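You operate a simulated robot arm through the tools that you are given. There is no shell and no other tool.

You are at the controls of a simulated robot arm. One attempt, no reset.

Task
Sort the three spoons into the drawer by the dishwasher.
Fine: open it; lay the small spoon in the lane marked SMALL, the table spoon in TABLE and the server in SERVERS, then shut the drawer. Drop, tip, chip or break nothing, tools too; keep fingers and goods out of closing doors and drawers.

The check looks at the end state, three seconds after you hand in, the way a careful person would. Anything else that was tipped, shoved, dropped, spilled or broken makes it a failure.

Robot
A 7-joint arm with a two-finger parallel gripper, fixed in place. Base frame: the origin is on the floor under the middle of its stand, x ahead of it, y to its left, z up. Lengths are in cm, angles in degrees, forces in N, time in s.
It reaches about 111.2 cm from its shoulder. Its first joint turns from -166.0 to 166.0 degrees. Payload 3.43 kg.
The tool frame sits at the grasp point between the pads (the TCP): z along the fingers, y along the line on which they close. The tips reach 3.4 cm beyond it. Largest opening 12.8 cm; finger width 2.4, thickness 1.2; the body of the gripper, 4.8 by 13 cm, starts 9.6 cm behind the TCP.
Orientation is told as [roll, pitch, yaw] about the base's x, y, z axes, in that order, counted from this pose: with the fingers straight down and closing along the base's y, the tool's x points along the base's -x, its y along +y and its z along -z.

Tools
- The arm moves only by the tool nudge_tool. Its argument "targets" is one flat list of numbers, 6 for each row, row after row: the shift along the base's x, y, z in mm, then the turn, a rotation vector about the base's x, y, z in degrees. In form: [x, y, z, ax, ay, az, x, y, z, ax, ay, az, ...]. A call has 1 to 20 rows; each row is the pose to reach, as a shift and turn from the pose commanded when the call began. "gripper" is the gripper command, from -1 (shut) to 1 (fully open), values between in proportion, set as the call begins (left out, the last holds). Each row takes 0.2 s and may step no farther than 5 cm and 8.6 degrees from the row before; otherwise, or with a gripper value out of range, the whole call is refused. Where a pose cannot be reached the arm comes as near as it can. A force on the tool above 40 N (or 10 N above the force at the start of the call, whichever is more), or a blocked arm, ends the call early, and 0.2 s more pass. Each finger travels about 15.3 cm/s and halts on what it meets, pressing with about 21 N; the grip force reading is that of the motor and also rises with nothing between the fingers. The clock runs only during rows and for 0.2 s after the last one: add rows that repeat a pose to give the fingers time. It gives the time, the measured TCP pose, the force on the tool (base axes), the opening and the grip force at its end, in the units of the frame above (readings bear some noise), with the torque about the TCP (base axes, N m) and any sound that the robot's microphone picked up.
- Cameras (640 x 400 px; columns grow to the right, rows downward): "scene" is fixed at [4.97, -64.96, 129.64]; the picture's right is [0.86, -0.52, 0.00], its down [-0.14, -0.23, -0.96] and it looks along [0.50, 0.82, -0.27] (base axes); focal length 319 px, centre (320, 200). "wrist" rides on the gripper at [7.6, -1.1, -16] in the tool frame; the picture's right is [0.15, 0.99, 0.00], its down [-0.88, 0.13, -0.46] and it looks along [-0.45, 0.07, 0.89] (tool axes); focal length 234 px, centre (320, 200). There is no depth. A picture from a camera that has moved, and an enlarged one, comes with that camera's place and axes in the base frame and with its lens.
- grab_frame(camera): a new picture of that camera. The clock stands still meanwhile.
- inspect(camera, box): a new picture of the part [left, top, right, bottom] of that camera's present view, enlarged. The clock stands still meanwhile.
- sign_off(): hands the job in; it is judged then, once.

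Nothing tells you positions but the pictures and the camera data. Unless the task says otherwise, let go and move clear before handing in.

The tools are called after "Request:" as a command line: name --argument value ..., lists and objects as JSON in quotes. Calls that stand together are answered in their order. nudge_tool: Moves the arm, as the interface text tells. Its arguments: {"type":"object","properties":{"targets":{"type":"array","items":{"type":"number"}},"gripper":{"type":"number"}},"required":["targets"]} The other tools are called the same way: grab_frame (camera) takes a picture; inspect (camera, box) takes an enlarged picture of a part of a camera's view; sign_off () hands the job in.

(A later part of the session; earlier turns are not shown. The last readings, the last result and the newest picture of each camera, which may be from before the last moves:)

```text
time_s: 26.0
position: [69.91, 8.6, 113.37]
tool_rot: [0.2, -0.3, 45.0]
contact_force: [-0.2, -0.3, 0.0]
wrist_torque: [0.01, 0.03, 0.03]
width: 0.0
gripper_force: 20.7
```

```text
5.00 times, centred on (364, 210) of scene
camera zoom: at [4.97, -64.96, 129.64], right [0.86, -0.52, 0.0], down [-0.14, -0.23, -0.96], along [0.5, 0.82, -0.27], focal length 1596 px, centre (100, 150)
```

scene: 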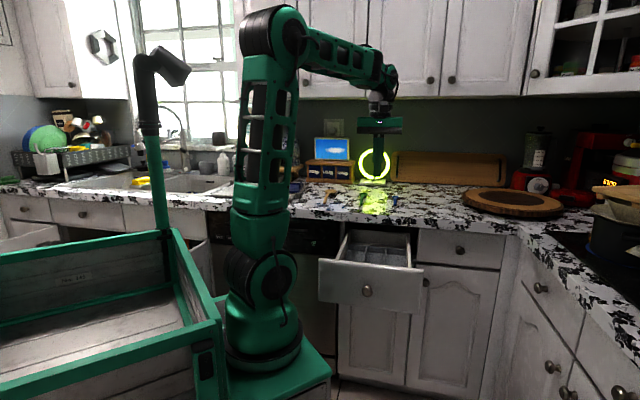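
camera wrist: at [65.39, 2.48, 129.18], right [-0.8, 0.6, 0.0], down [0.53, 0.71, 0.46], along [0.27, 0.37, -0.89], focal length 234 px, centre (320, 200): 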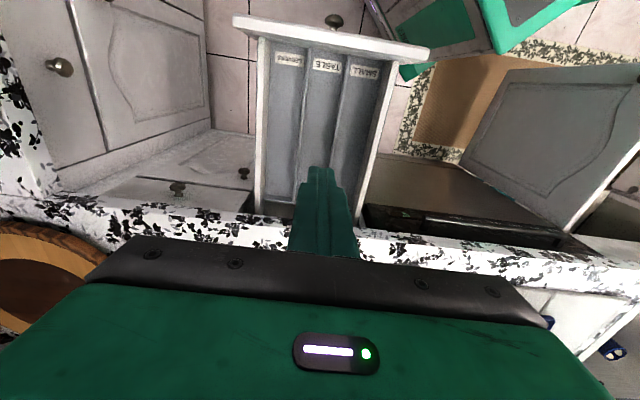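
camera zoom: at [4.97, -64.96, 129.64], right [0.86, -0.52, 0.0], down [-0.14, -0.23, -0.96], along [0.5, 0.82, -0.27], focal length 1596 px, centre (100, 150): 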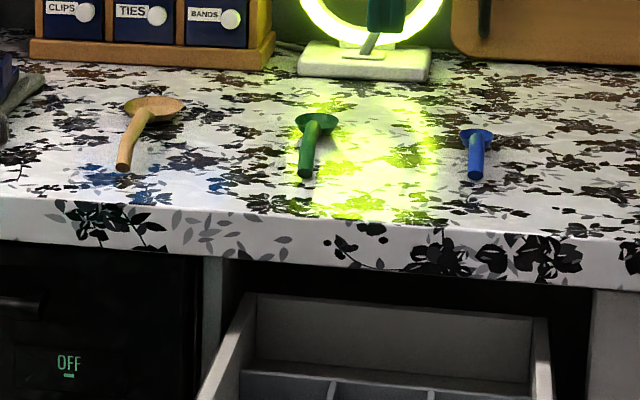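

The drawer is open ~36 cm with lanes about 7.5 cm wide (SMALL centre s≈35.6, TABLE ≈43.2, SERVERS ≈50.7, floor z≈75.5). Now I'll move over the counter at a safe height to look down at the spoons.

Request:
nudge_tool --targets '[28, 28, 0, 0, 0, 0, 56, 56, 0, 0, 0, 0, 84, 84, 0, 0, 0, 0, 112, 112, 0, 0, 0, 0, 140, 140, 0, 0, 0, 0, 168, 168, 0, 0, 0, 0, 196, 196, 0, 0, 0, 0, 220, 220, 0, 0, 0, 0, 220, 220, 0, 0, 0, 0, 220, 220, 0, 0, 0, 0]'

Request:
grab_frame --camera "wrist"

Request:
grab_frame --camera "scene"

```text
time_s: 27.8
position: [91.02, 31.05, 114.18]
tool_rot: [-0.3, -0.7, 45.2]
contact_force: [-0.3, -0.1, -0.6]
wrist_torque: [-0.07, 0.11, 0.0]
width: 0.0
gripper_force: 20.8
out of reach, approached as far as the arm can: row 8, 9
stopped in row 9: the force on the tool passed its limit at 204 N (the readings are from after the stop); the commanded pose is now the measured one
```

```text
taken
camera wrist: at [86.25, 24.86, 130.08], right [-0.8, 0.59, -0.01], down [0.52, 0.71, 0.47], along [0.28, 0.37, -0.88], focal length 234 px, centre (320, 200)
```

wrist: 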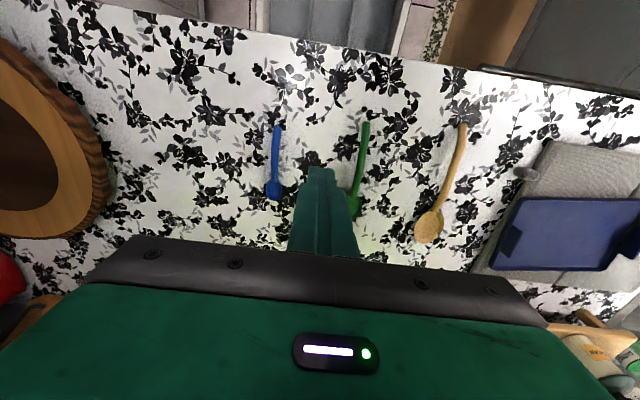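

```text
taken
```

scene: 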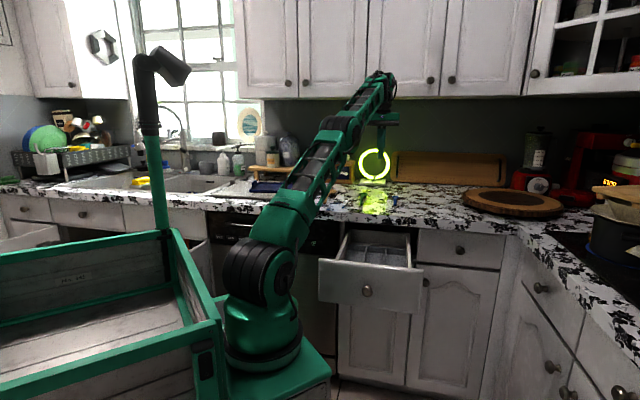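

Something above touched — likely the wrist near the upper cabinet — and the arm was also near its reach. I'll look closely before moving.

Request:
inspect --camera "scene" --box '[310, 50, 470, 150]'

Request:
inspect --camera "wrist" --box '[230, 90, 500, 260]'

```text
4.00 times, centred on (390, 100) of scene
camera zoom: at [4.97, -64.96, 129.64], right [0.86, -0.52, 0.0], down [-0.14, -0.23, -0.96], along [0.5, 0.82, -0.27], focal length 1277 px, centre (40, 600)
```

zoom: 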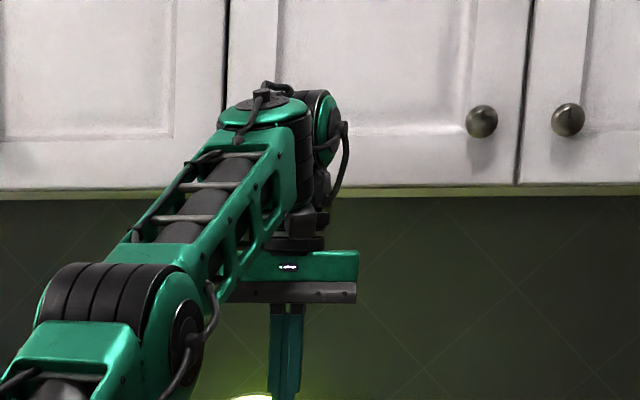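

```text
2.35 times, centred on (365, 175) of wrist
camera zoom: at [86.25, 24.86, 130.08], right [-0.8, 0.59, -0.01], down [0.52, 0.71, 0.47], along [0.28, 0.37, -0.88], focal length 551 px, centre (214, 259)
```

zoom: 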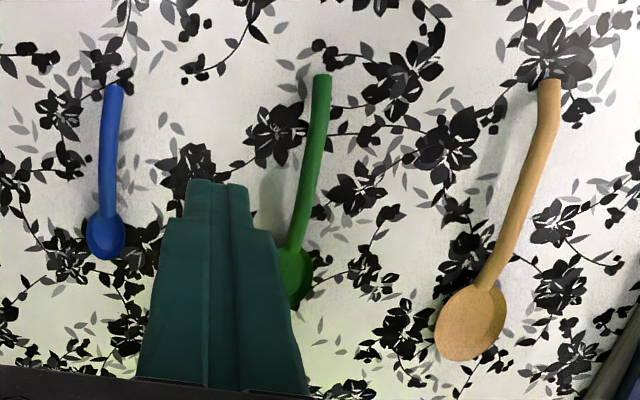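

The wrist brushed the upper cabinet front at this height (cabinet bottom ≈ z 135); nothing appears changed. I'll back out, drop to a lower height (z≈102) where the wrist passes under the cabinets, and open the fingers part-way.

Request:
nudge_tool --targets '[-20, -20, 0, 0, 0, 0, -45, -45, 0, 0, 0, 0, -71, -71, 0, 0, 0, 0, -71, -71, 0, 0, 0, 0, -65, -77, -30, 0, 0, 0, -55, -87, -60, 0, 0, 0, -40, -102, -90, 0, 0, 0, -24, -118, -120, 0, 0, 0, -24, -118, -120, 0, 0, 0, -24, -118, -120, 0, 0, 0]' --gripper -0.2

Request:
grab_frame --camera "scene"

Request:
grab_frame --camera "wrist"

```text
time_s: 30.0
position: [88.4, 18.97, 101.6]
tool_rot: [-0.2, -0.6, 45.2]
contact_force: [-0.6, -0.2, -0.4]
wrist_torque: [0.02, -0.02, -0.02]
width: 5.14
gripper_force: 0.1
```

```text
taken
```

scene: 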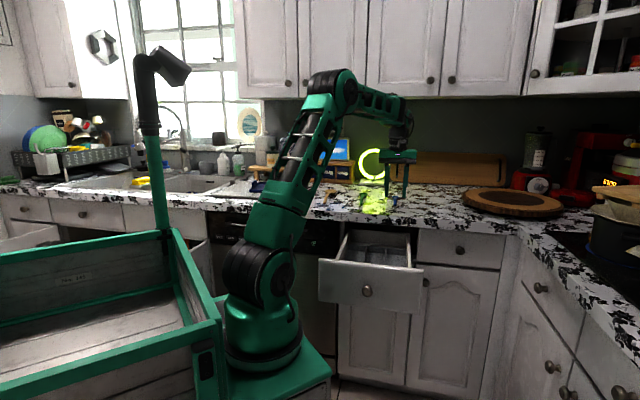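

```text
taken
camera wrist: at [83.61, 12.77, 117.48], right [-0.8, 0.59, -0.01], down [0.52, 0.71, 0.46], along [0.28, 0.37, -0.89], focal length 234 px, centre (320, 200)
```

wrist: 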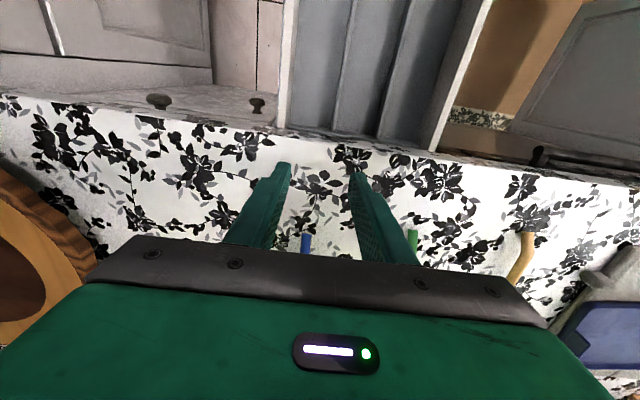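

Request:
nudge_tool --targets '[0, 0, -26, 0, 0, 0, 18, 18, -26, 0, 0, 0, 36, 36, -26, 0, 0, 0, 54, 54, -26, 0, 0, 0, 72, 72, -26, 0, 0, 0, 88, 88, -26, 0, 0, 0, 100, 100, -26, 0, 0, 0, 100, 100, -26, 0, 0, 0, 100, 100, -26, 0, 0, 0]'

Request:
grab_frame --camera "scene"

Request:
grab_frame --camera "wrist"

```text
time_s: 32.0
position: [98.62, 29.13, 99.21]
tool_rot: [-0.1, -0.6, 45.1]
contact_force: [-0.4, -0.6, -0.3]
wrist_torque: [0.01, -0.04, -0.02]
width: 5.1
gripper_force: 0.0
```

```text
taken
```

scene: 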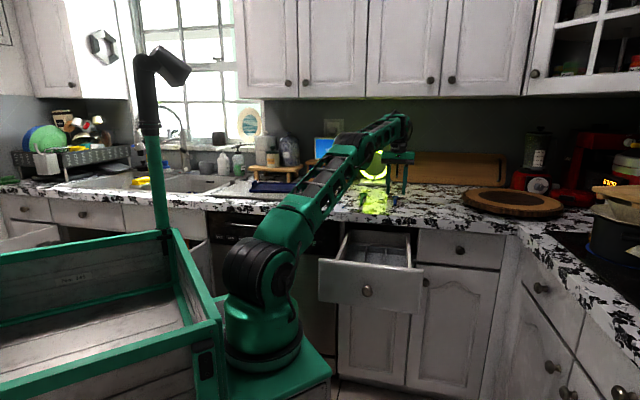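

```text
taken
camera wrist: at [93.92, 22.95, 115.04], right [-0.8, 0.59, -0.01], down [0.52, 0.71, 0.46], along [0.28, 0.37, -0.89], focal length 234 px, centre (320, 200)
```

wrist: 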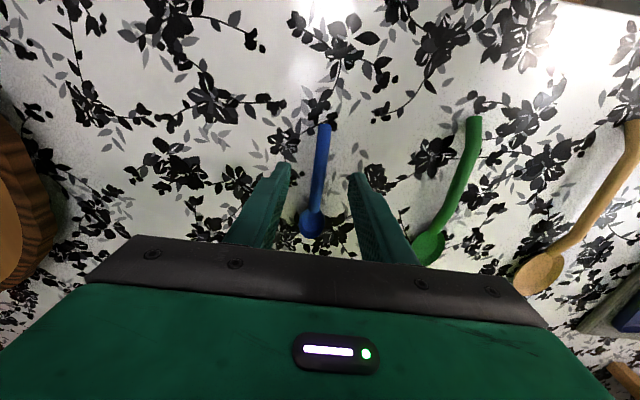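

Blue spoon's handle sits centred between the fingers. I'll move in 1 cm more along the handle and descend to just above the counter, slowly.

Request:
nudge_tool --targets '[4, 4, -10, 0, 0, 0, 7, 7, -20, 0, 0, 0, 7, 7, -28, 0, 0, 0, 7, 7, -34, 0, 0, 0, 7, 7, -37, 0, 0, 0, 7, 7, -37, 0, 0, 0]'

Request:
grab_frame --camera "wrist"

Request:
inspect --camera "scene" --box '[360, 160, 440, 210]'

```text
time_s: 33.4
position: [99.39, 29.87, 95.43]
tool_rot: [-0.2, -0.7, 45.1]
contact_force: [-0.3, -0.4, -0.8]
wrist_torque: [-0.01, -0.04, -0.03]
width: 5.13
gripper_force: 0.1
```

```text
taken
camera wrist: at [94.61, 23.64, 111.3], right [-0.8, 0.59, -0.01], down [0.52, 0.71, 0.46], along [0.28, 0.37, -0.89], focal length 234 px, centre (320, 200)
```

wrist: 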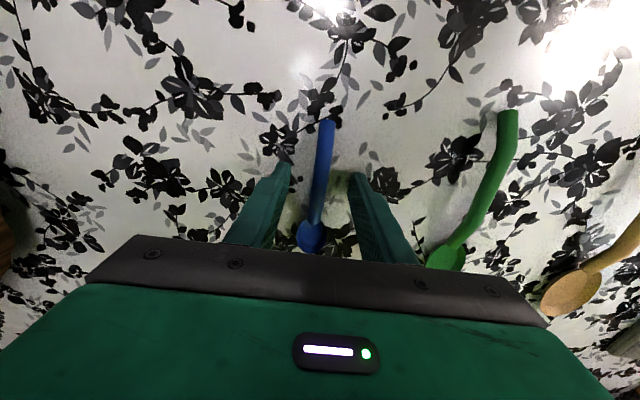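

```text
8.00 times, centred on (400, 185) of scene
camera zoom: at [4.97, -64.96, 129.64], right [0.86, -0.52, 0.0], down [-0.14, -0.23, -0.96], along [0.5, 0.82, -0.27], focal length 2553 px, centre (-320, 320)
```

zoom: 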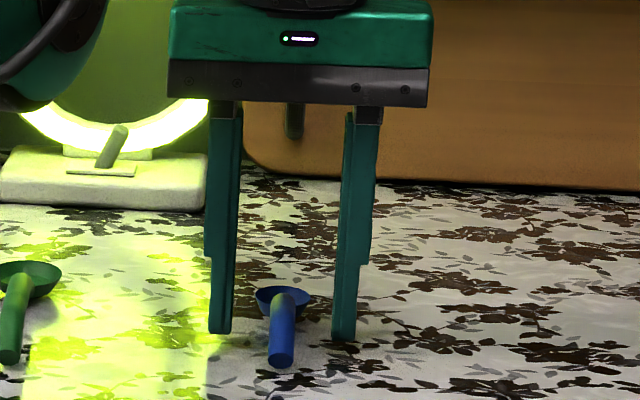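

Request:
nudge_tool --targets '[0, 0, -2, 0, 0, 0, 0, 0, -4, 0, 0, 0, 0, 0, -4, 0, 0, 0]'

Request:
nudge_tool --targets '[0, 0, 0, 0, 0, 0, 0, 0, 0, 0, 0, 0, 0, 0, 0, 0, 0, 0, 0, 0, 0, 0, 0, 0]' --gripper -1

Request:
grab_frame --camera "wrist"

Request:
inspect --camera "scene" --box '[360, 160, 440, 210]'

```text
time_s: 34.2
position: [99.39, 29.89, 94.94]
tool_rot: [-0.3, -0.6, 45.0]
contact_force: [-0.5, -0.5, 0.3]
wrist_torque: [0.0, -0.03, -0.04]
width: 5.11
gripper_force: 0.0
```

```text
time_s: 35.2
position: [99.37, 29.87, 95.1]
tool_rot: [-0.2, -0.6, 45.1]
contact_force: [-0.2, 0.4, 0.2]
wrist_torque: [-0.02, 0.01, 0.01]
width: 1.19
gripper_force: 21.4
```

```text
taken
camera wrist: at [94.57, 23.64, 110.91], right [-0.8, 0.59, -0.01], down [0.52, 0.71, 0.46], along [0.28, 0.37, -0.89], focal length 234 px, centre (320, 200)
```

wrist: 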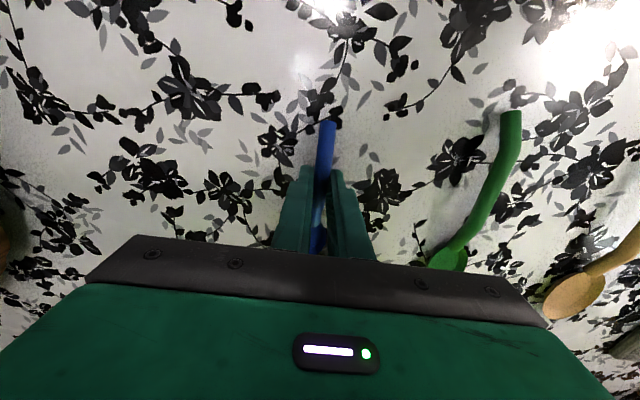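

```text
8.00 times, centred on (400, 185) of scene
camera zoom: at [4.97, -64.96, 129.64], right [0.86, -0.52, 0.0], down [-0.14, -0.23, -0.96], along [0.5, 0.82, -0.27], focal length 2553 px, centre (-320, 320)
```

zoom: 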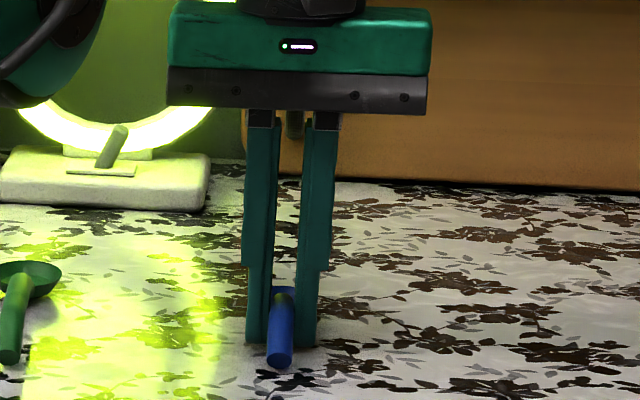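

Blue handle gripped (1.19 cm). Lift a little and verify it comes along.

Request:
nudge_tool --targets '[0, 0, 8, 0, 0, 0, 0, 0, 18, 0, 0, 0, 0, 0, 30, 0, 0, 0, 0, 0, 42, 0, 0, 0, 0, 0, 42, 0, 0, 0]'

Request:
inspect --camera "scene" --box '[360, 160, 440, 210]'

Request:
grab_frame --camera "wrist"

```text
time_s: 36.4
position: [99.42, 29.96, 99.32]
tool_rot: [-0.2, -0.4, 45.1]
contact_force: [-0.3, -1.1, 0.2]
wrist_torque: [0.02, 0.0, 0.0]
width: 1.19
gripper_force: 20.6
out of reach, approached as far as the arm can: row 4, 5
```

```text
8.00 times, centred on (400, 185) of scene
camera zoom: at [4.97, -64.96, 129.64], right [0.86, -0.52, 0.0], down [-0.14, -0.23, -0.96], along [0.5, 0.82, -0.27], focal length 2553 px, centre (-320, 320)
```

zoom: 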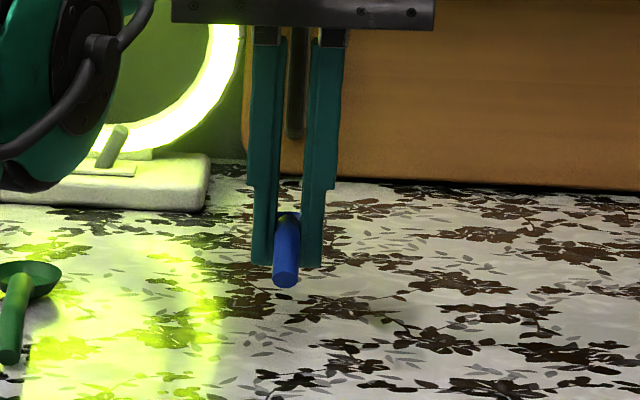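

```text
taken
camera wrist: at [94.71, 23.73, 115.17], right [-0.8, 0.59, -0.01], down [0.52, 0.71, 0.46], along [0.28, 0.37, -0.89], focal length 234 px, centre (320, 200)
```

wrist: 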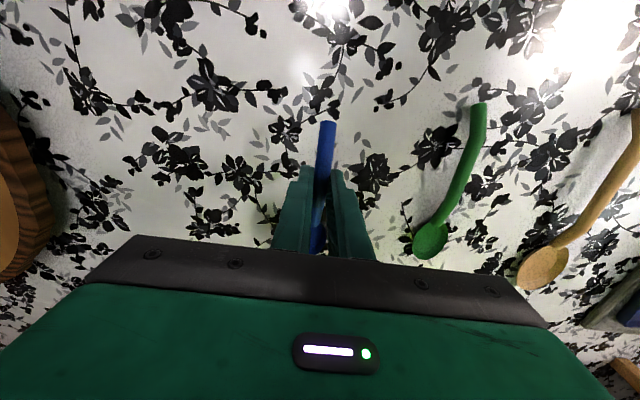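

The blue spoon is held level. I'll bring it straight back off the counter, then over the SMALL lane at a safe height.

Request:
nudge_tool --targets '[-15, -15, 0, 0, 0, 0, -37, -37, 0, 0, 0, 0, -60, -60, 0, 0, 0, 0, -83, -83, 0, 0, 0, 0, -106, -106, 0, 0, 0, 0, -140, -107, 0, 0, 0, 0, -175, -108, 0, 0, 0, 0, -210, -110, 0, 0, 0, 0, -245, -111, 0, 0, 0, 0, -278, -112, 0, 0, 0, 0, -303, -112, 0, 0, 0, 0, -303, -112, 0, 0, 0, 0, -303, -112, 0, 0, 0, 0]'

Request:
grab_frame --camera "wrist"

Request:
inspect --camera "wrist" --box '[200, 60, 440, 260]'

Request:
inspect --camera "scene" --box '[300, 180, 460, 280]'

```text
time_s: 39.2
position: [68.51, 18.36, 99.17]
tool_rot: [-0.2, -0.6, 45.0]
contact_force: [0.8, 0.2, -0.2]
wrist_torque: [0.02, 0.03, -0.01]
width: 1.17
gripper_force: 21.2
```

```text
taken
camera wrist: at [63.66, 12.07, 114.95], right [-0.8, 0.59, -0.01], down [0.52, 0.71, 0.46], along [0.28, 0.37, -0.89], focal length 234 px, centre (320, 200)
```

wrist: 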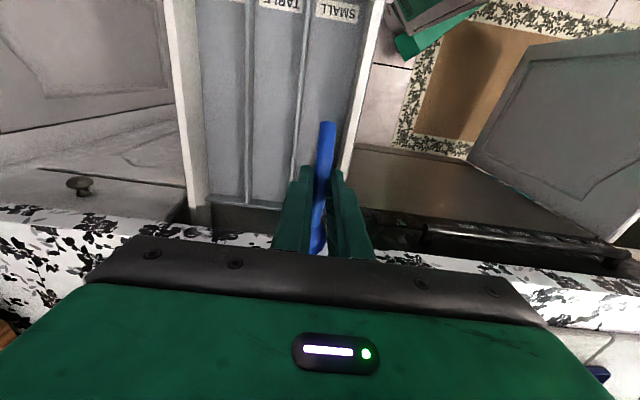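

```text
2.00 times, centred on (320, 160) of wrist
camera zoom: at [63.66, 12.07, 114.95], right [-0.8, 0.59, -0.01], down [0.52, 0.71, 0.46], along [0.28, 0.37, -0.89], focal length 468 px, centre (320, 280)
```

zoom: 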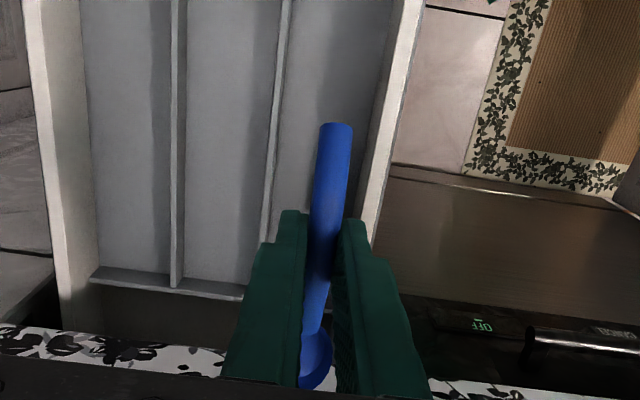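

```text
4.00 times, centred on (380, 230) of scene
camera zoom: at [4.97, -64.96, 129.64], right [0.86, -0.52, 0.0], down [-0.14, -0.23, -0.96], along [0.5, 0.82, -0.27], focal length 1277 px, centre (80, 80)
```

zoom: 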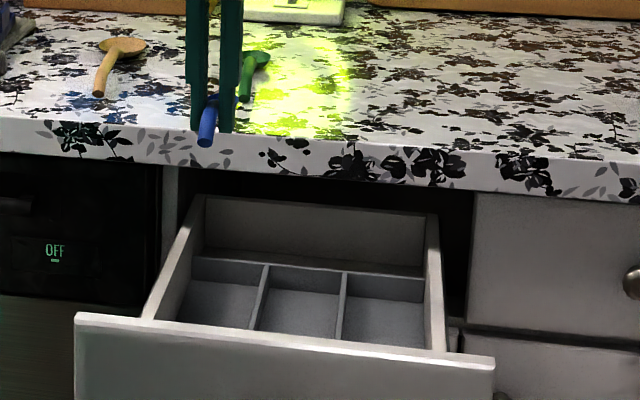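

Hovering over the SMALL lane. I'll zoom to pin down the lane walls and floor height before lowering.

Request:
inspect --camera "wrist" --box '[160, 60, 280, 135]'

Request:
inspect --camera "wrist" --box '[270, 60, 390, 135]'

Request:
inspect --camera "scene" --box '[320, 210, 430, 279]'

Request:
inspect --camera "wrist" --box '[160, 140, 280, 215]'

```text
5.33 times, centred on (220, 98) of wrist
camera zoom: at [63.66, 12.07, 114.95], right [-0.8, 0.59, -0.01], down [0.52, 0.71, 0.46], along [0.28, 0.37, -0.89], focal length 1249 px, centre (853, 747)
```

zoom: 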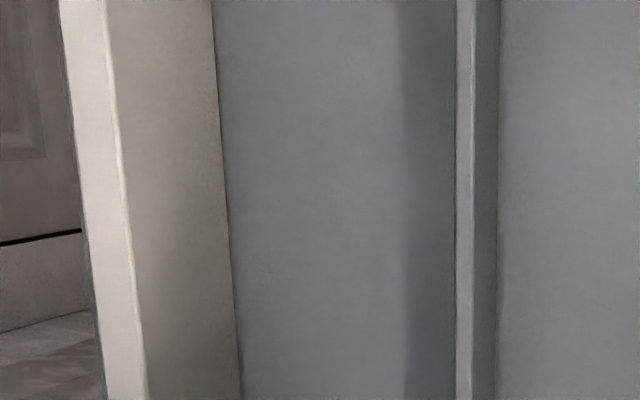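

```text
5.33 times, centred on (330, 98) of wrist
camera zoom: at [63.66, 12.07, 114.95], right [-0.8, 0.59, -0.01], down [0.52, 0.71, 0.46], along [0.28, 0.37, -0.89], focal length 1249 px, centre (267, 747)
```

zoom: 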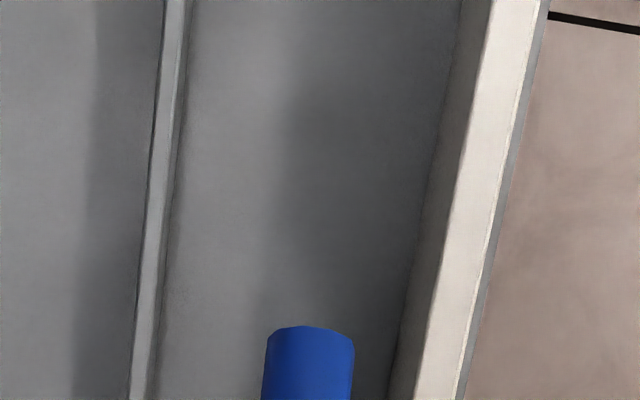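

```text
5.80 times, centred on (375, 244) of scene
camera zoom: at [4.97, -64.96, 129.64], right [0.86, -0.52, 0.0], down [-0.14, -0.23, -0.96], along [0.5, 0.82, -0.27], focal length 1850 px, centre (1, -58)
```

zoom: 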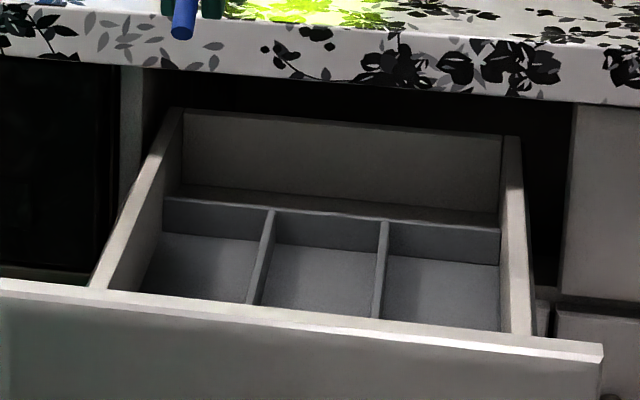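

```text
5.33 times, centred on (220, 178) of wrist
camera zoom: at [63.66, 12.07, 114.95], right [-0.8, 0.59, -0.01], down [0.52, 0.71, 0.46], along [0.28, 0.37, -0.89], focal length 1249 px, centre (853, 320)
```

zoom: 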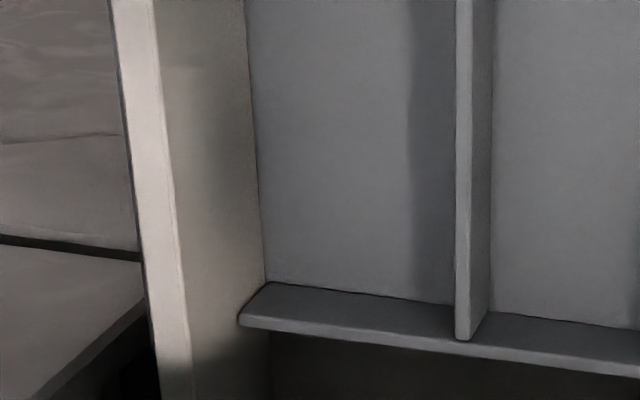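

Lane walls resolve well: SMALL lane spans s≈31.7–39.0 (centre 35.4), floor z≈74.5, dividers only ~3 cm tall. The spoon is centred, so I'll lower to z≈82 and check.

Request:
nudge_tool --targets '[0, 0, -35, 0, 0, 0, 0, 0, -70, 0, 0, 0, 0, 0, -105, 0, 0, 0, 0, 0, -140, 0, 0, 0, 0, 0, -165, 0, 0, 0, 0, 0, -175, 0, 0, 0, 0, 0, -175, 0, 0, 0]'

Request:
grab_frame --camera "wrist"

Request:
inspect --camera "scene" --box '[320, 205, 430, 274]'

```text
time_s: 40.8
position: [68.49, 18.39, 81.62]
tool_rot: [-0.2, -0.6, 45.0]
contact_force: [0.5, 0.0, -0.2]
wrist_torque: [0.0, -0.01, 0.01]
width: 1.16
gripper_force: 21.3
```

```text
taken
camera wrist: at [63.63, 12.11, 97.48], right [-0.8, 0.59, -0.01], down [0.52, 0.71, 0.46], along [0.28, 0.37, -0.89], focal length 234 px, centre (320, 200)
```

wrist: 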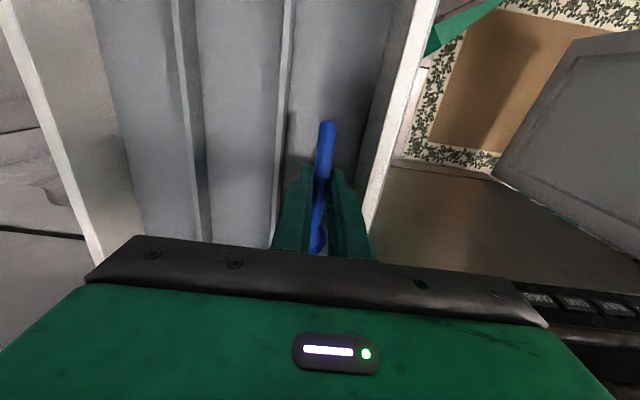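

```text
5.80 times, centred on (375, 240) of scene
camera zoom: at [4.97, -64.96, 129.64], right [0.86, -0.52, 0.0], down [-0.14, -0.23, -0.96], along [0.5, 0.82, -0.27], focal length 1850 px, centre (1, -29)
```

zoom: 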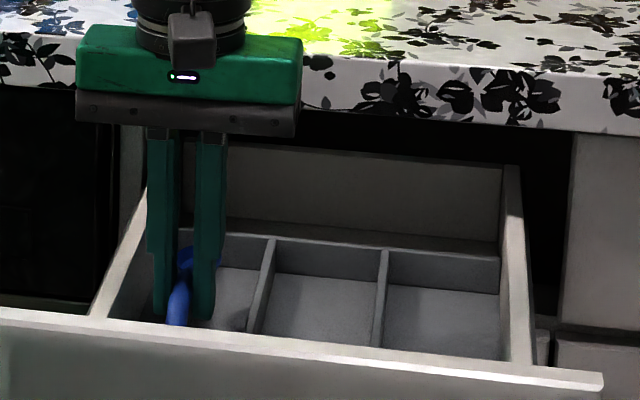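

Request:
nudge_tool --targets '[0, 0, -6, 0, 0, 0, 0, 0, -12, 0, 0, 0, 0, 0, -18, 0, 0, 0, 0, 0, -18, 0, 0, 0]'

Request:
nudge_tool --targets '[0, 0, -2, 0, 0, 0, 0, 0, -4, 0, 0, 0, 0, 0, -4, 0, 0, 0]'

Request:
grab_frame --camera "wrist"

Request:
inspect --camera "scene" --box '[320, 205, 430, 274]'

```text
time_s: 41.8
position: [68.44, 18.33, 79.76]
tool_rot: [-0.3, -0.6, 45.2]
contact_force: [0.1, 0.4, -0.9]
wrist_torque: [0.01, -0.02, 0.01]
width: 1.18
gripper_force: 21.0
```

```text
time_s: 42.6
position: [68.39, 18.4, 79.3]
tool_rot: [-0.3, -0.5, 45.0]
contact_force: [0.8, -0.2, -0.1]
wrist_torque: [0.03, -0.02, 0.04]
width: 1.2
gripper_force: 20.3
```

```text
taken
camera wrist: at [63.68, 12.14, 95.23], right [-0.8, 0.59, -0.01], down [0.52, 0.71, 0.46], along [0.28, 0.37, -0.89], focal length 234 px, centre (320, 200)
```

wrist: 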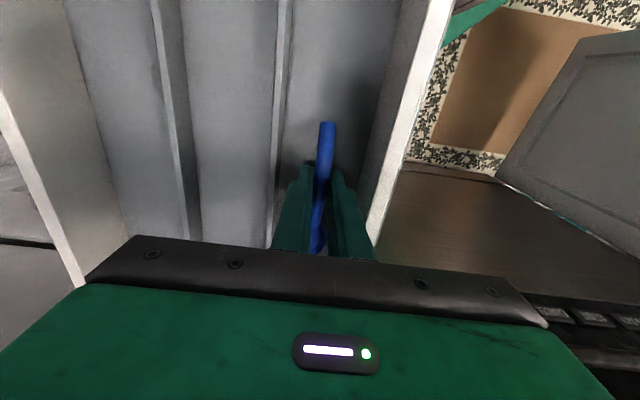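

```text
5.80 times, centred on (375, 240) of scene
camera zoom: at [4.97, -64.96, 129.64], right [0.86, -0.52, 0.0], down [-0.14, -0.23, -0.96], along [0.5, 0.82, -0.27], focal length 1850 px, centre (1, -29)
```

zoom: 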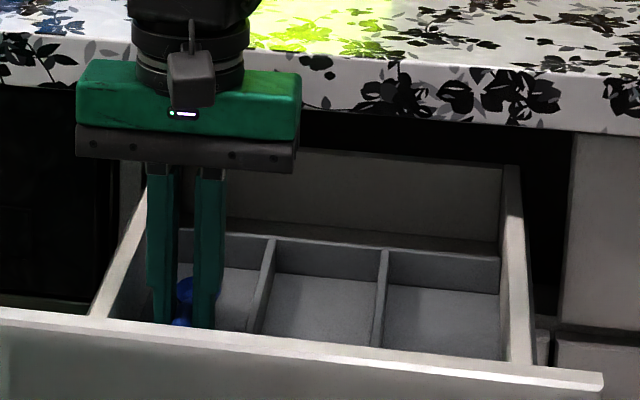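

Request:
nudge_tool --targets '[0, 0, -2, 0, 0, 0, 0, 0, -4, 0, 0, 0, 0, 0, -4, 0, 0, 0]'

Request:
nudge_tool --targets '[0, 0, -1.5, 0, 0, 0, 0, 0, -3, 0, 0, 0, 0, 0, -3, 0, 0, 0]'

```text
time_s: 43.4
position: [68.47, 18.34, 78.98]
tool_rot: [-0.3, -0.6, 45.0]
contact_force: [-0.3, 0.5, 0.5]
wrist_torque: [-0.02, 0.01, -0.04]
width: 1.18
gripper_force: 21.5
```

```text
time_s: 44.2
position: [68.5, 18.45, 78.67]
tool_rot: [-0.3, -0.6, 45.2]
contact_force: [0.5, -0.4, -0.1]
wrist_torque: [-0.02, 0.01, -0.03]
width: 1.19
gripper_force: 21.3
```

Request:
nudge_tool --targets '[0, 0, -1.5, 0, 0, 0, 0, 0, -3, 0, 0, 0, 0, 0, -3, 0, 0, 0]'

Request:
nudge_tool --targets '[0, 0, -1, 0, 0, 0, 0, 0, -2, 0, 0, 0, 0, 0, -2, 0, 0, 0]'

Request:
inspect --camera "wrist" --box '[260, 100, 400, 260]'

```text
time_s: 45.0
position: [68.59, 18.41, 78.33]
tool_rot: [-0.2, -0.8, 45.2]
contact_force: [-1.5, -1.1, 8.1]
wrist_torque: [-0.03, -0.03, 0.04]
width: 1.2
gripper_force: 20.8
```

```text
time_s: 45.8
position: [68.51, 18.48, 78.29]
tool_rot: [-0.3, -0.7, 45.1]
contact_force: [0.7, 0.0, 22.6]
wrist_torque: [0.07, 0.03, 0.01]
width: 1.17
gripper_force: 20.9
```

```text
2.50 times, centred on (330, 180) of wrist
camera zoom: at [63.65, 12.18, 94.08], right [-0.8, 0.59, -0.01], down [0.52, 0.71, 0.47], along [0.28, 0.37, -0.88], focal length 585 px, centre (295, 250)
```

zoom: 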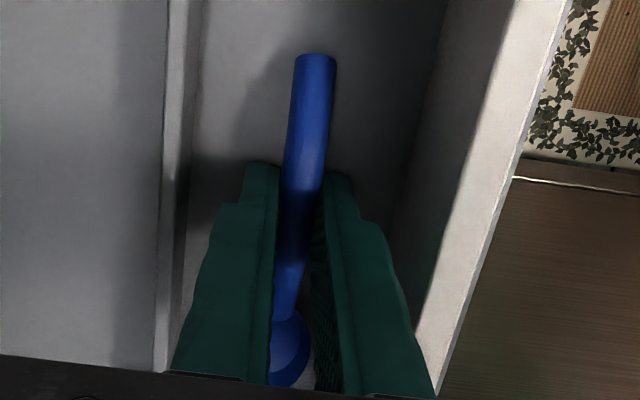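

Floor contact felt at z≈78.3. I'll relieve 2 mm and open the fingers just enough to release.

Request:
nudge_tool --targets '[0, 0, 2, 0, 0, 0, 0, 0, 2, 0, 0, 0]'

Request:
nudge_tool --targets '[0, 0, 0, 0, 0, 0, 0, 0, 0, 0, 0, 0, 0, 0, 0, 0, 0, 0]' --gripper -0.52

Request:
inspect --camera "wrist" --box '[260, 100, 400, 260]'

```text
time_s: 46.4
position: [68.44, 18.38, 78.23]
tool_rot: [-0.2, -0.5, 45.1]
contact_force: [-0.4, 1.0, 0.5]
wrist_torque: [0.03, -0.03, 0.0]
width: 1.16
gripper_force: 20.6
```

```text
time_s: 47.2
position: [68.47, 18.35, 78.33]
tool_rot: [-0.3, -0.7, 45.1]
contact_force: [-0.1, -0.3, 0.0]
wrist_torque: [-0.01, -0.01, -0.01]
width: 3.06
gripper_force: 0.1
```

```text
2.50 times, centred on (330, 180) of wrist
camera zoom: at [63.67, 12.16, 94.2], right [-0.8, 0.59, -0.01], down [0.52, 0.71, 0.46], along [0.28, 0.37, -0.89], focal length 585 px, centre (295, 250)
```

zoom: 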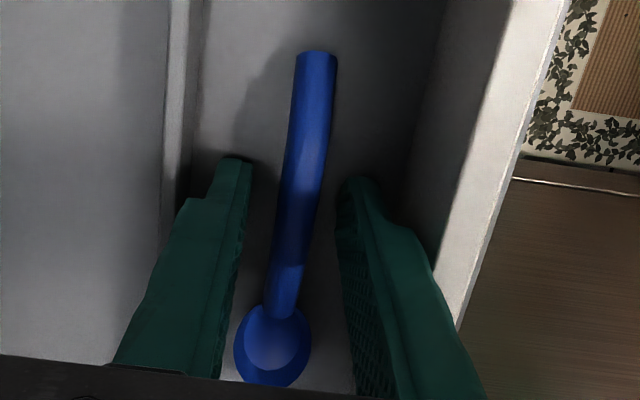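

The blue spoon rests in the SMALL lane. I'll lift straight up and then go over to the green spoon at the low transit height.

Request:
nudge_tool --targets '[0, 0, 20, 0, 0, 0, 0, 0, 60, 0, 0, 0, 0, 0, 105, 0, 0, 0, 0, 0, 150, 0, 0, 0, 0, 0, 190, 0, 0, 0, 0, 0, 209, 0, 0, 0, 0, 0, 209, 0, 0, 0]'

Request:
grab_frame --camera "wrist"

Request:
nudge_tool --targets '[20, 21, 0, 0, 0, 0, 48, 50, 0, 0, 0, 0, 76, 80, 0, 0, 0, 0, 104, 110, 0, 0, 0, 0, 132, 140, 0, 0, 0, 0, 160, 170, 0, 0, 0, 0, 182, 193, 0, 0, 0, 0, 197, 208, 0, 0, 0, 0, 197, 208, 0, 0, 0, 0, 197, 208, 0, 0, 0, 0]' --gripper -0.2

Request:
grab_frame --camera "wrist"

```text
time_s: 48.8
position: [68.57, 18.46, 99.32]
tool_rot: [-0.2, -0.6, 45.1]
contact_force: [-0.5, 0.2, 0.2]
wrist_torque: [-0.03, -0.01, 0.0]
width: 3.11
gripper_force: 0.1
```

```text
taken
camera wrist: at [63.71, 12.13, 115.16], right [-0.8, 0.59, -0.01], down [0.52, 0.71, 0.46], along [0.28, 0.37, -0.89], focal length 234 px, centre (320, 200)
```

wrist: 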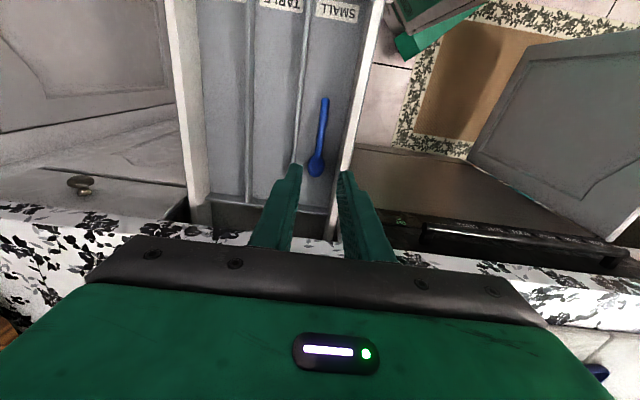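

```text
time_s: 51.0
position: [88.27, 39.3, 99.31]
tool_rot: [-0.3, -0.6, 45.1]
contact_force: [0.5, -0.5, -0.1]
wrist_torque: [-0.01, 0.01, -0.01]
width: 5.14
gripper_force: 0.1
```

```text
taken
camera wrist: at [83.45, 33.04, 115.22], right [-0.8, 0.59, -0.01], down [0.52, 0.71, 0.46], along [0.28, 0.37, -0.89], focal length 234 px, centre (320, 200)
```

wrist: 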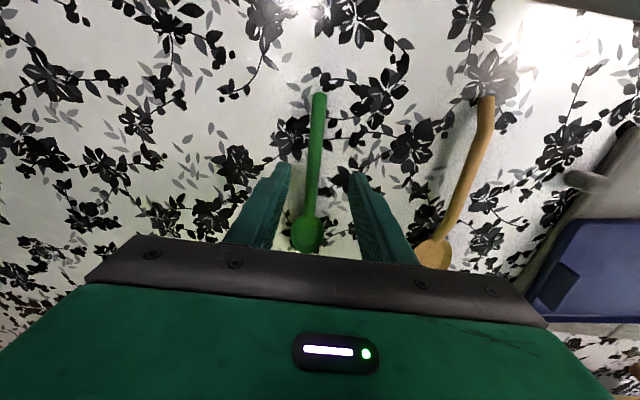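

Green handle is nearly centred (5 mm off). I'll correct, descend, and grip the same way.

Request:
nudge_tool --targets '[3, -3, -10, 0, 0, 0, 3.5, -3.5, -20, 0, 0, 0, 3.5, -3.5, -30, 0, 0, 0, 3.5, -3.5, -38, 0, 0, 0, 3.5, -3.5, -43, 0, 0, 0, 3.5, -3.5, -43, 0, 0, 0]'

Request:
grab_frame --camera "wrist"

Request:
inspect --camera "scene" --box '[325, 160, 405, 210]'

```text
time_s: 52.4
position: [88.54, 38.93, 94.97]
tool_rot: [-0.2, -0.6, 45.1]
contact_force: [1.7, 0.4, 1.1]
wrist_torque: [-0.04, 0.01, 0.01]
width: 5.12
gripper_force: 0.1
```

```text
taken
camera wrist: at [83.8, 32.66, 110.84], right [-0.8, 0.59, -0.01], down [0.52, 0.71, 0.46], along [0.28, 0.37, -0.89], focal length 234 px, centre (320, 200)
```

wrist: 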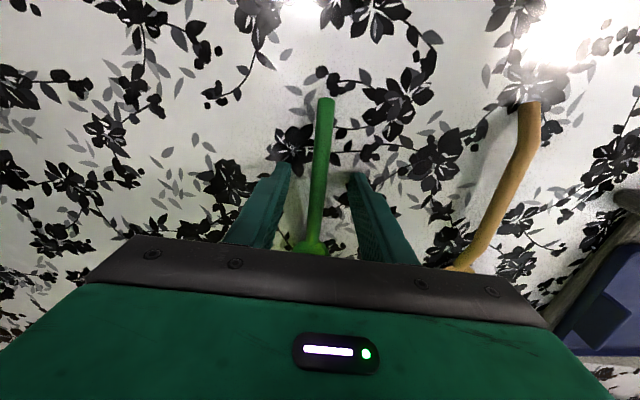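

```text
8.00 times, centred on (365, 185) of scene
camera zoom: at [4.97, -64.96, 129.64], right [0.86, -0.52, 0.0], down [-0.14, -0.23, -0.96], along [0.5, 0.82, -0.27], focal length 2553 px, centre (-40, 320)
```

zoom: 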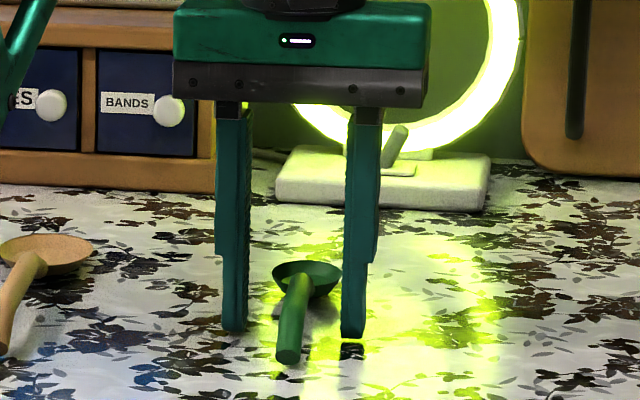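

Request:
nudge_tool --targets '[0, 0, 0, 0, 0, 0, 0, 0, 0, 0, 0, 0, 0, 0, 0, 0, 0, 0, 0, 0, 0, 0, 0, 0]' --gripper -1

Request:
nudge_tool --targets '[0, 0, 8, 0, 0, 0, 0, 0, 18, 0, 0, 0, 0, 0, 30, 0, 0, 0, 0, 0, 42, 0, 0, 0, 0, 0, 42, 0, 0, 0]'

Request:
grab_frame --camera "wrist"

Request:
inspect --camera "scene" --box '[325, 160, 405, 210]'

```text
time_s: 53.4
position: [88.6, 38.88, 95.0]
tool_rot: [-0.3, -0.6, 45.1]
contact_force: [0.6, -1.1, 0.9]
wrist_torque: [0.01, -0.03, -0.04]
width: 1.19
gripper_force: 20.8
```

```text
time_s: 54.6
position: [88.6, 38.73, 99.19]
tool_rot: [-0.3, -0.5, 45.1]
contact_force: [0.4, -0.4, -0.9]
wrist_torque: [-0.01, 0.01, -0.01]
width: 1.13
gripper_force: 20.7
```

```text
taken
camera wrist: at [83.8, 32.64, 115.07], right [-0.8, 0.59, -0.01], down [0.52, 0.71, 0.46], along [0.28, 0.37, -0.89], focal length 234 px, centre (320, 200)
```

wrist: 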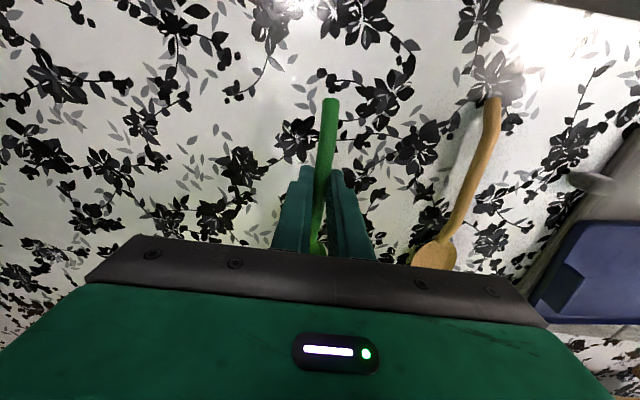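

```text
8.00 times, centred on (365, 185) of scene
camera zoom: at [4.97, -64.96, 129.64], right [0.86, -0.52, 0.0], down [-0.14, -0.23, -0.96], along [0.5, 0.82, -0.27], focal length 2553 px, centre (-40, 320)
```

zoom: 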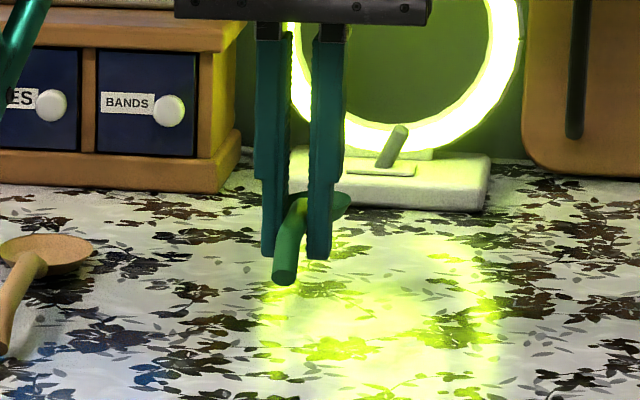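

Green spoon held. I'll carry it back and over the TABLE lane.

Request:
nudge_tool --targets '[-15, -15, 0, 0, 0, 0, -38, -38, 0, 0, 0, 0, -63, -63, 0, 0, 0, 0, -88, -88, 0, 0, 0, 0, -113, -113, 0, 0, 0, 0, -124, -146, 0, 0, 0, 0, -135, -179, 0, 0, 0, 0, -146, -212, 0, 0, 0, 0, -157, -245, 0, 0, 0, 0, -164, -266, 0, 0, 0, 0, -168, -278, 0, 0, 0, 0, -168, -278, 0, 0, 0, 0, -168, -278, 0, 0, 0, 0]'

Request:
grab_frame --camera "wrist"

Request:
inspect --camera "wrist" --box '[200, 60, 440, 260]'

```text
time_s: 57.4
position: [71.73, 10.98, 99.32]
tool_rot: [-0.2, -0.6, 45.1]
contact_force: [0.2, 0.5, 0.2]
wrist_torque: [0.0, 0.04, -0.03]
width: 1.15
gripper_force: 20.8
```

```text
taken
camera wrist: at [66.96, 4.8, 115.05], right [-0.8, 0.59, -0.01], down [0.52, 0.71, 0.46], along [0.28, 0.37, -0.89], focal length 234 px, centre (320, 200)
```

wrist: 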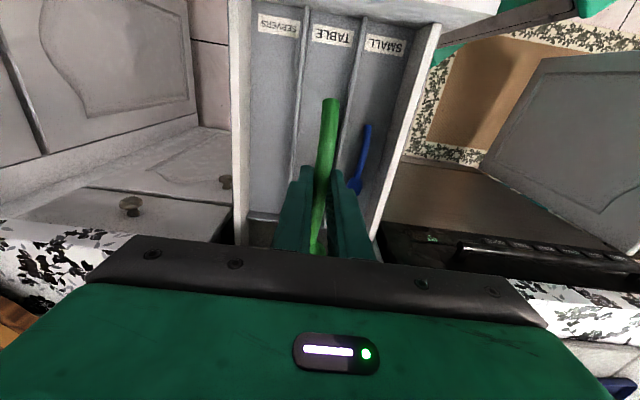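

```text
2.00 times, centred on (320, 160) of wrist
camera zoom: at [66.96, 4.8, 115.05], right [-0.8, 0.59, -0.01], down [0.52, 0.71, 0.46], along [0.28, 0.37, -0.89], focal length 468 px, centre (320, 280)
```

zoom: 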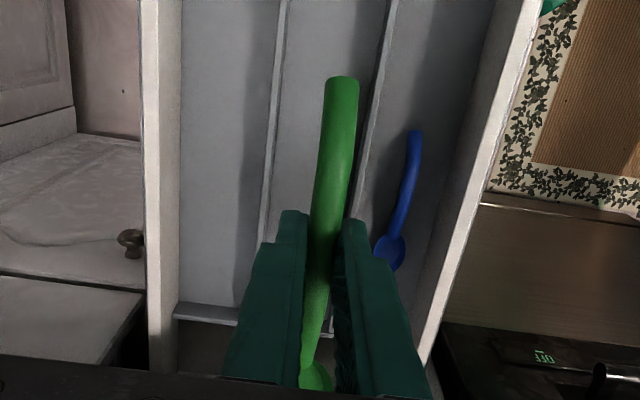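

Request:
nudge_tool --targets '[0, 0, -35, 0, 0, 0, 0, 0, -70, 0, 0, 0, 0, 0, -105, 0, 0, 0, 0, 0, -140, 0, 0, 0, 0, 0, -168, 0, 0, 0, 0, 0, -184, 0, 0, 0, 0, 0, -196, 0, 0, 0, 0, 0, -196, 0, 0, 0]'

Request:
grab_frame --camera "wrist"

Request:
inspect --camera "scene" --box '[320, 205, 430, 274]'

```text
time_s: 59.2
position: [71.81, 11.08, 79.53]
tool_rot: [-0.4, -0.7, 45.2]
contact_force: [0.0, -0.5, -1.2]
wrist_torque: [-0.03, 0.01, 0.01]
width: 1.18
gripper_force: 21.4
```

```text
taken
camera wrist: at [66.91, 4.81, 95.44], right [-0.8, 0.59, -0.01], down [0.52, 0.71, 0.46], along [0.28, 0.37, -0.89], focal length 234 px, centre (320, 200)
```

wrist: 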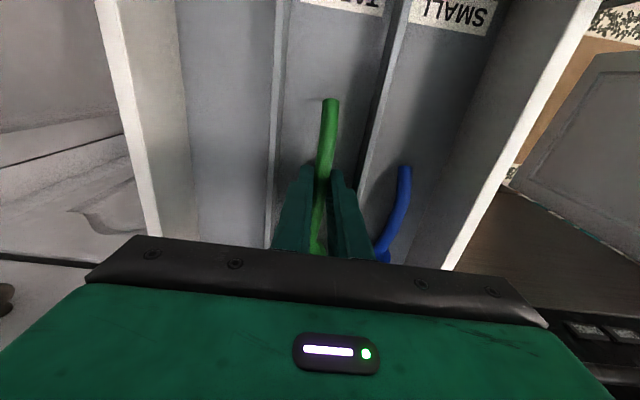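

```text
5.80 times, centred on (375, 240) of scene
camera zoom: at [4.97, -64.96, 129.64], right [0.86, -0.52, 0.0], down [-0.14, -0.23, -0.96], along [0.5, 0.82, -0.27], focal length 1850 px, centre (1, -29)
```

zoom: 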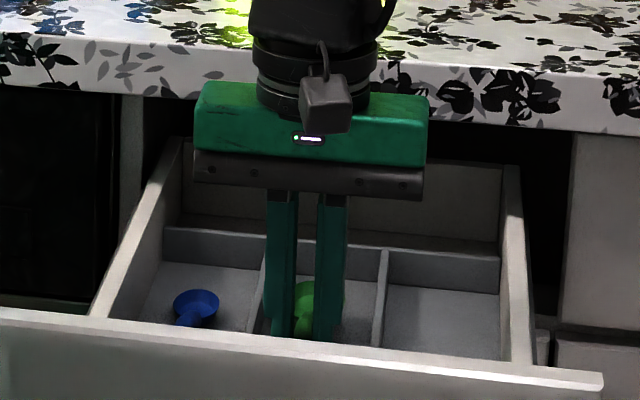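

Green is centred in the TABLE lane. Lowering the last centimetre gently.

Request:
nudge_tool --targets '[0, 0, -4, 0, 0, 0, 0, 0, -8, 0, 0, 0, 0, 0, -8, 0, 0, 0]'

Request:
nudge_tool --targets '[0, 0, -1.5, 0, 0, 0, 0, 0, -3, 0, 0, 0, 0, 0, -3, 0, 0, 0]'

Request:
inspect --camera "wrist" --box '[240, 80, 420, 260]'

```text
time_s: 60.0
position: [71.77, 11.11, 78.66]
tool_rot: [-0.3, -0.5, 45.0]
contact_force: [0.4, -0.2, 0.0]
wrist_torque: [0.03, 0.0, 0.03]
width: 1.19
gripper_force: 20.8
```

```text
time_s: 60.8
position: [71.73, 10.95, 78.44]
tool_rot: [-0.3, -0.6, 45.1]
contact_force: [-0.2, 1.0, -0.1]
wrist_torque: [0.03, 0.0, 0.0]
width: 1.18
gripper_force: 21.1
```

```text
2.22 times, centred on (330, 170) of wrist
camera zoom: at [66.96, 4.84, 94.33], right [-0.8, 0.59, -0.01], down [0.52, 0.71, 0.46], along [0.28, 0.37, -0.89], focal length 520 px, centre (298, 267)
```

zoom: 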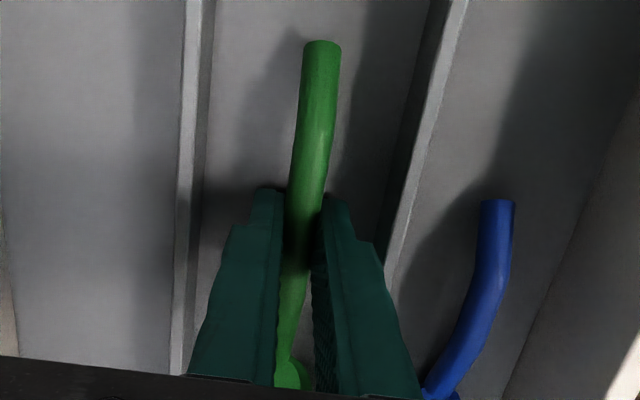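

Request:
nudge_tool --targets '[0, 0, -1, 0, 0, 0, 0, 0, -2, 0, 0, 0, 0, 0, -2, 0, 0, 0]'

Request:
nudge_tool --targets '[0, 0, 0, 0, 0, 0, 0, 0, 0, 0, 0, 0, 0, 0, 0, 0, 0, 0]' --gripper -0.52

Request:
inspect --camera "wrist" --box '[240, 80, 420, 260]'

```text
time_s: 61.6
position: [71.78, 11.06, 78.35]
tool_rot: [-0.3, -0.7, 45.1]
contact_force: [-1.5, -1.8, 14.2]
wrist_torque: [-0.15, 0.14, -0.01]
width: 1.16
gripper_force: 21.2
```

```text
time_s: 62.4
position: [71.68, 11.09, 78.18]
tool_rot: [-0.3, -0.6, 45.2]
contact_force: [-0.4, -1.3, -0.3]
wrist_torque: [-0.02, 0.0, 0.0]
width: 3.08
gripper_force: 0.2
```

```text
2.22 times, centred on (330, 170) of wrist
camera zoom: at [66.92, 4.85, 94.12], right [-0.8, 0.59, -0.01], down [0.52, 0.71, 0.46], along [0.28, 0.37, -0.89], focal length 520 px, centre (298, 267)
```

zoom: 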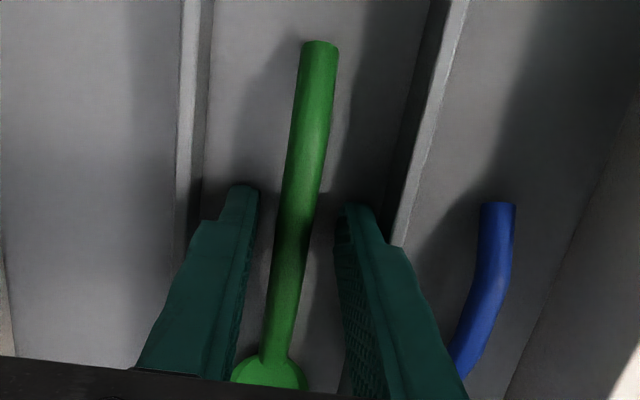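

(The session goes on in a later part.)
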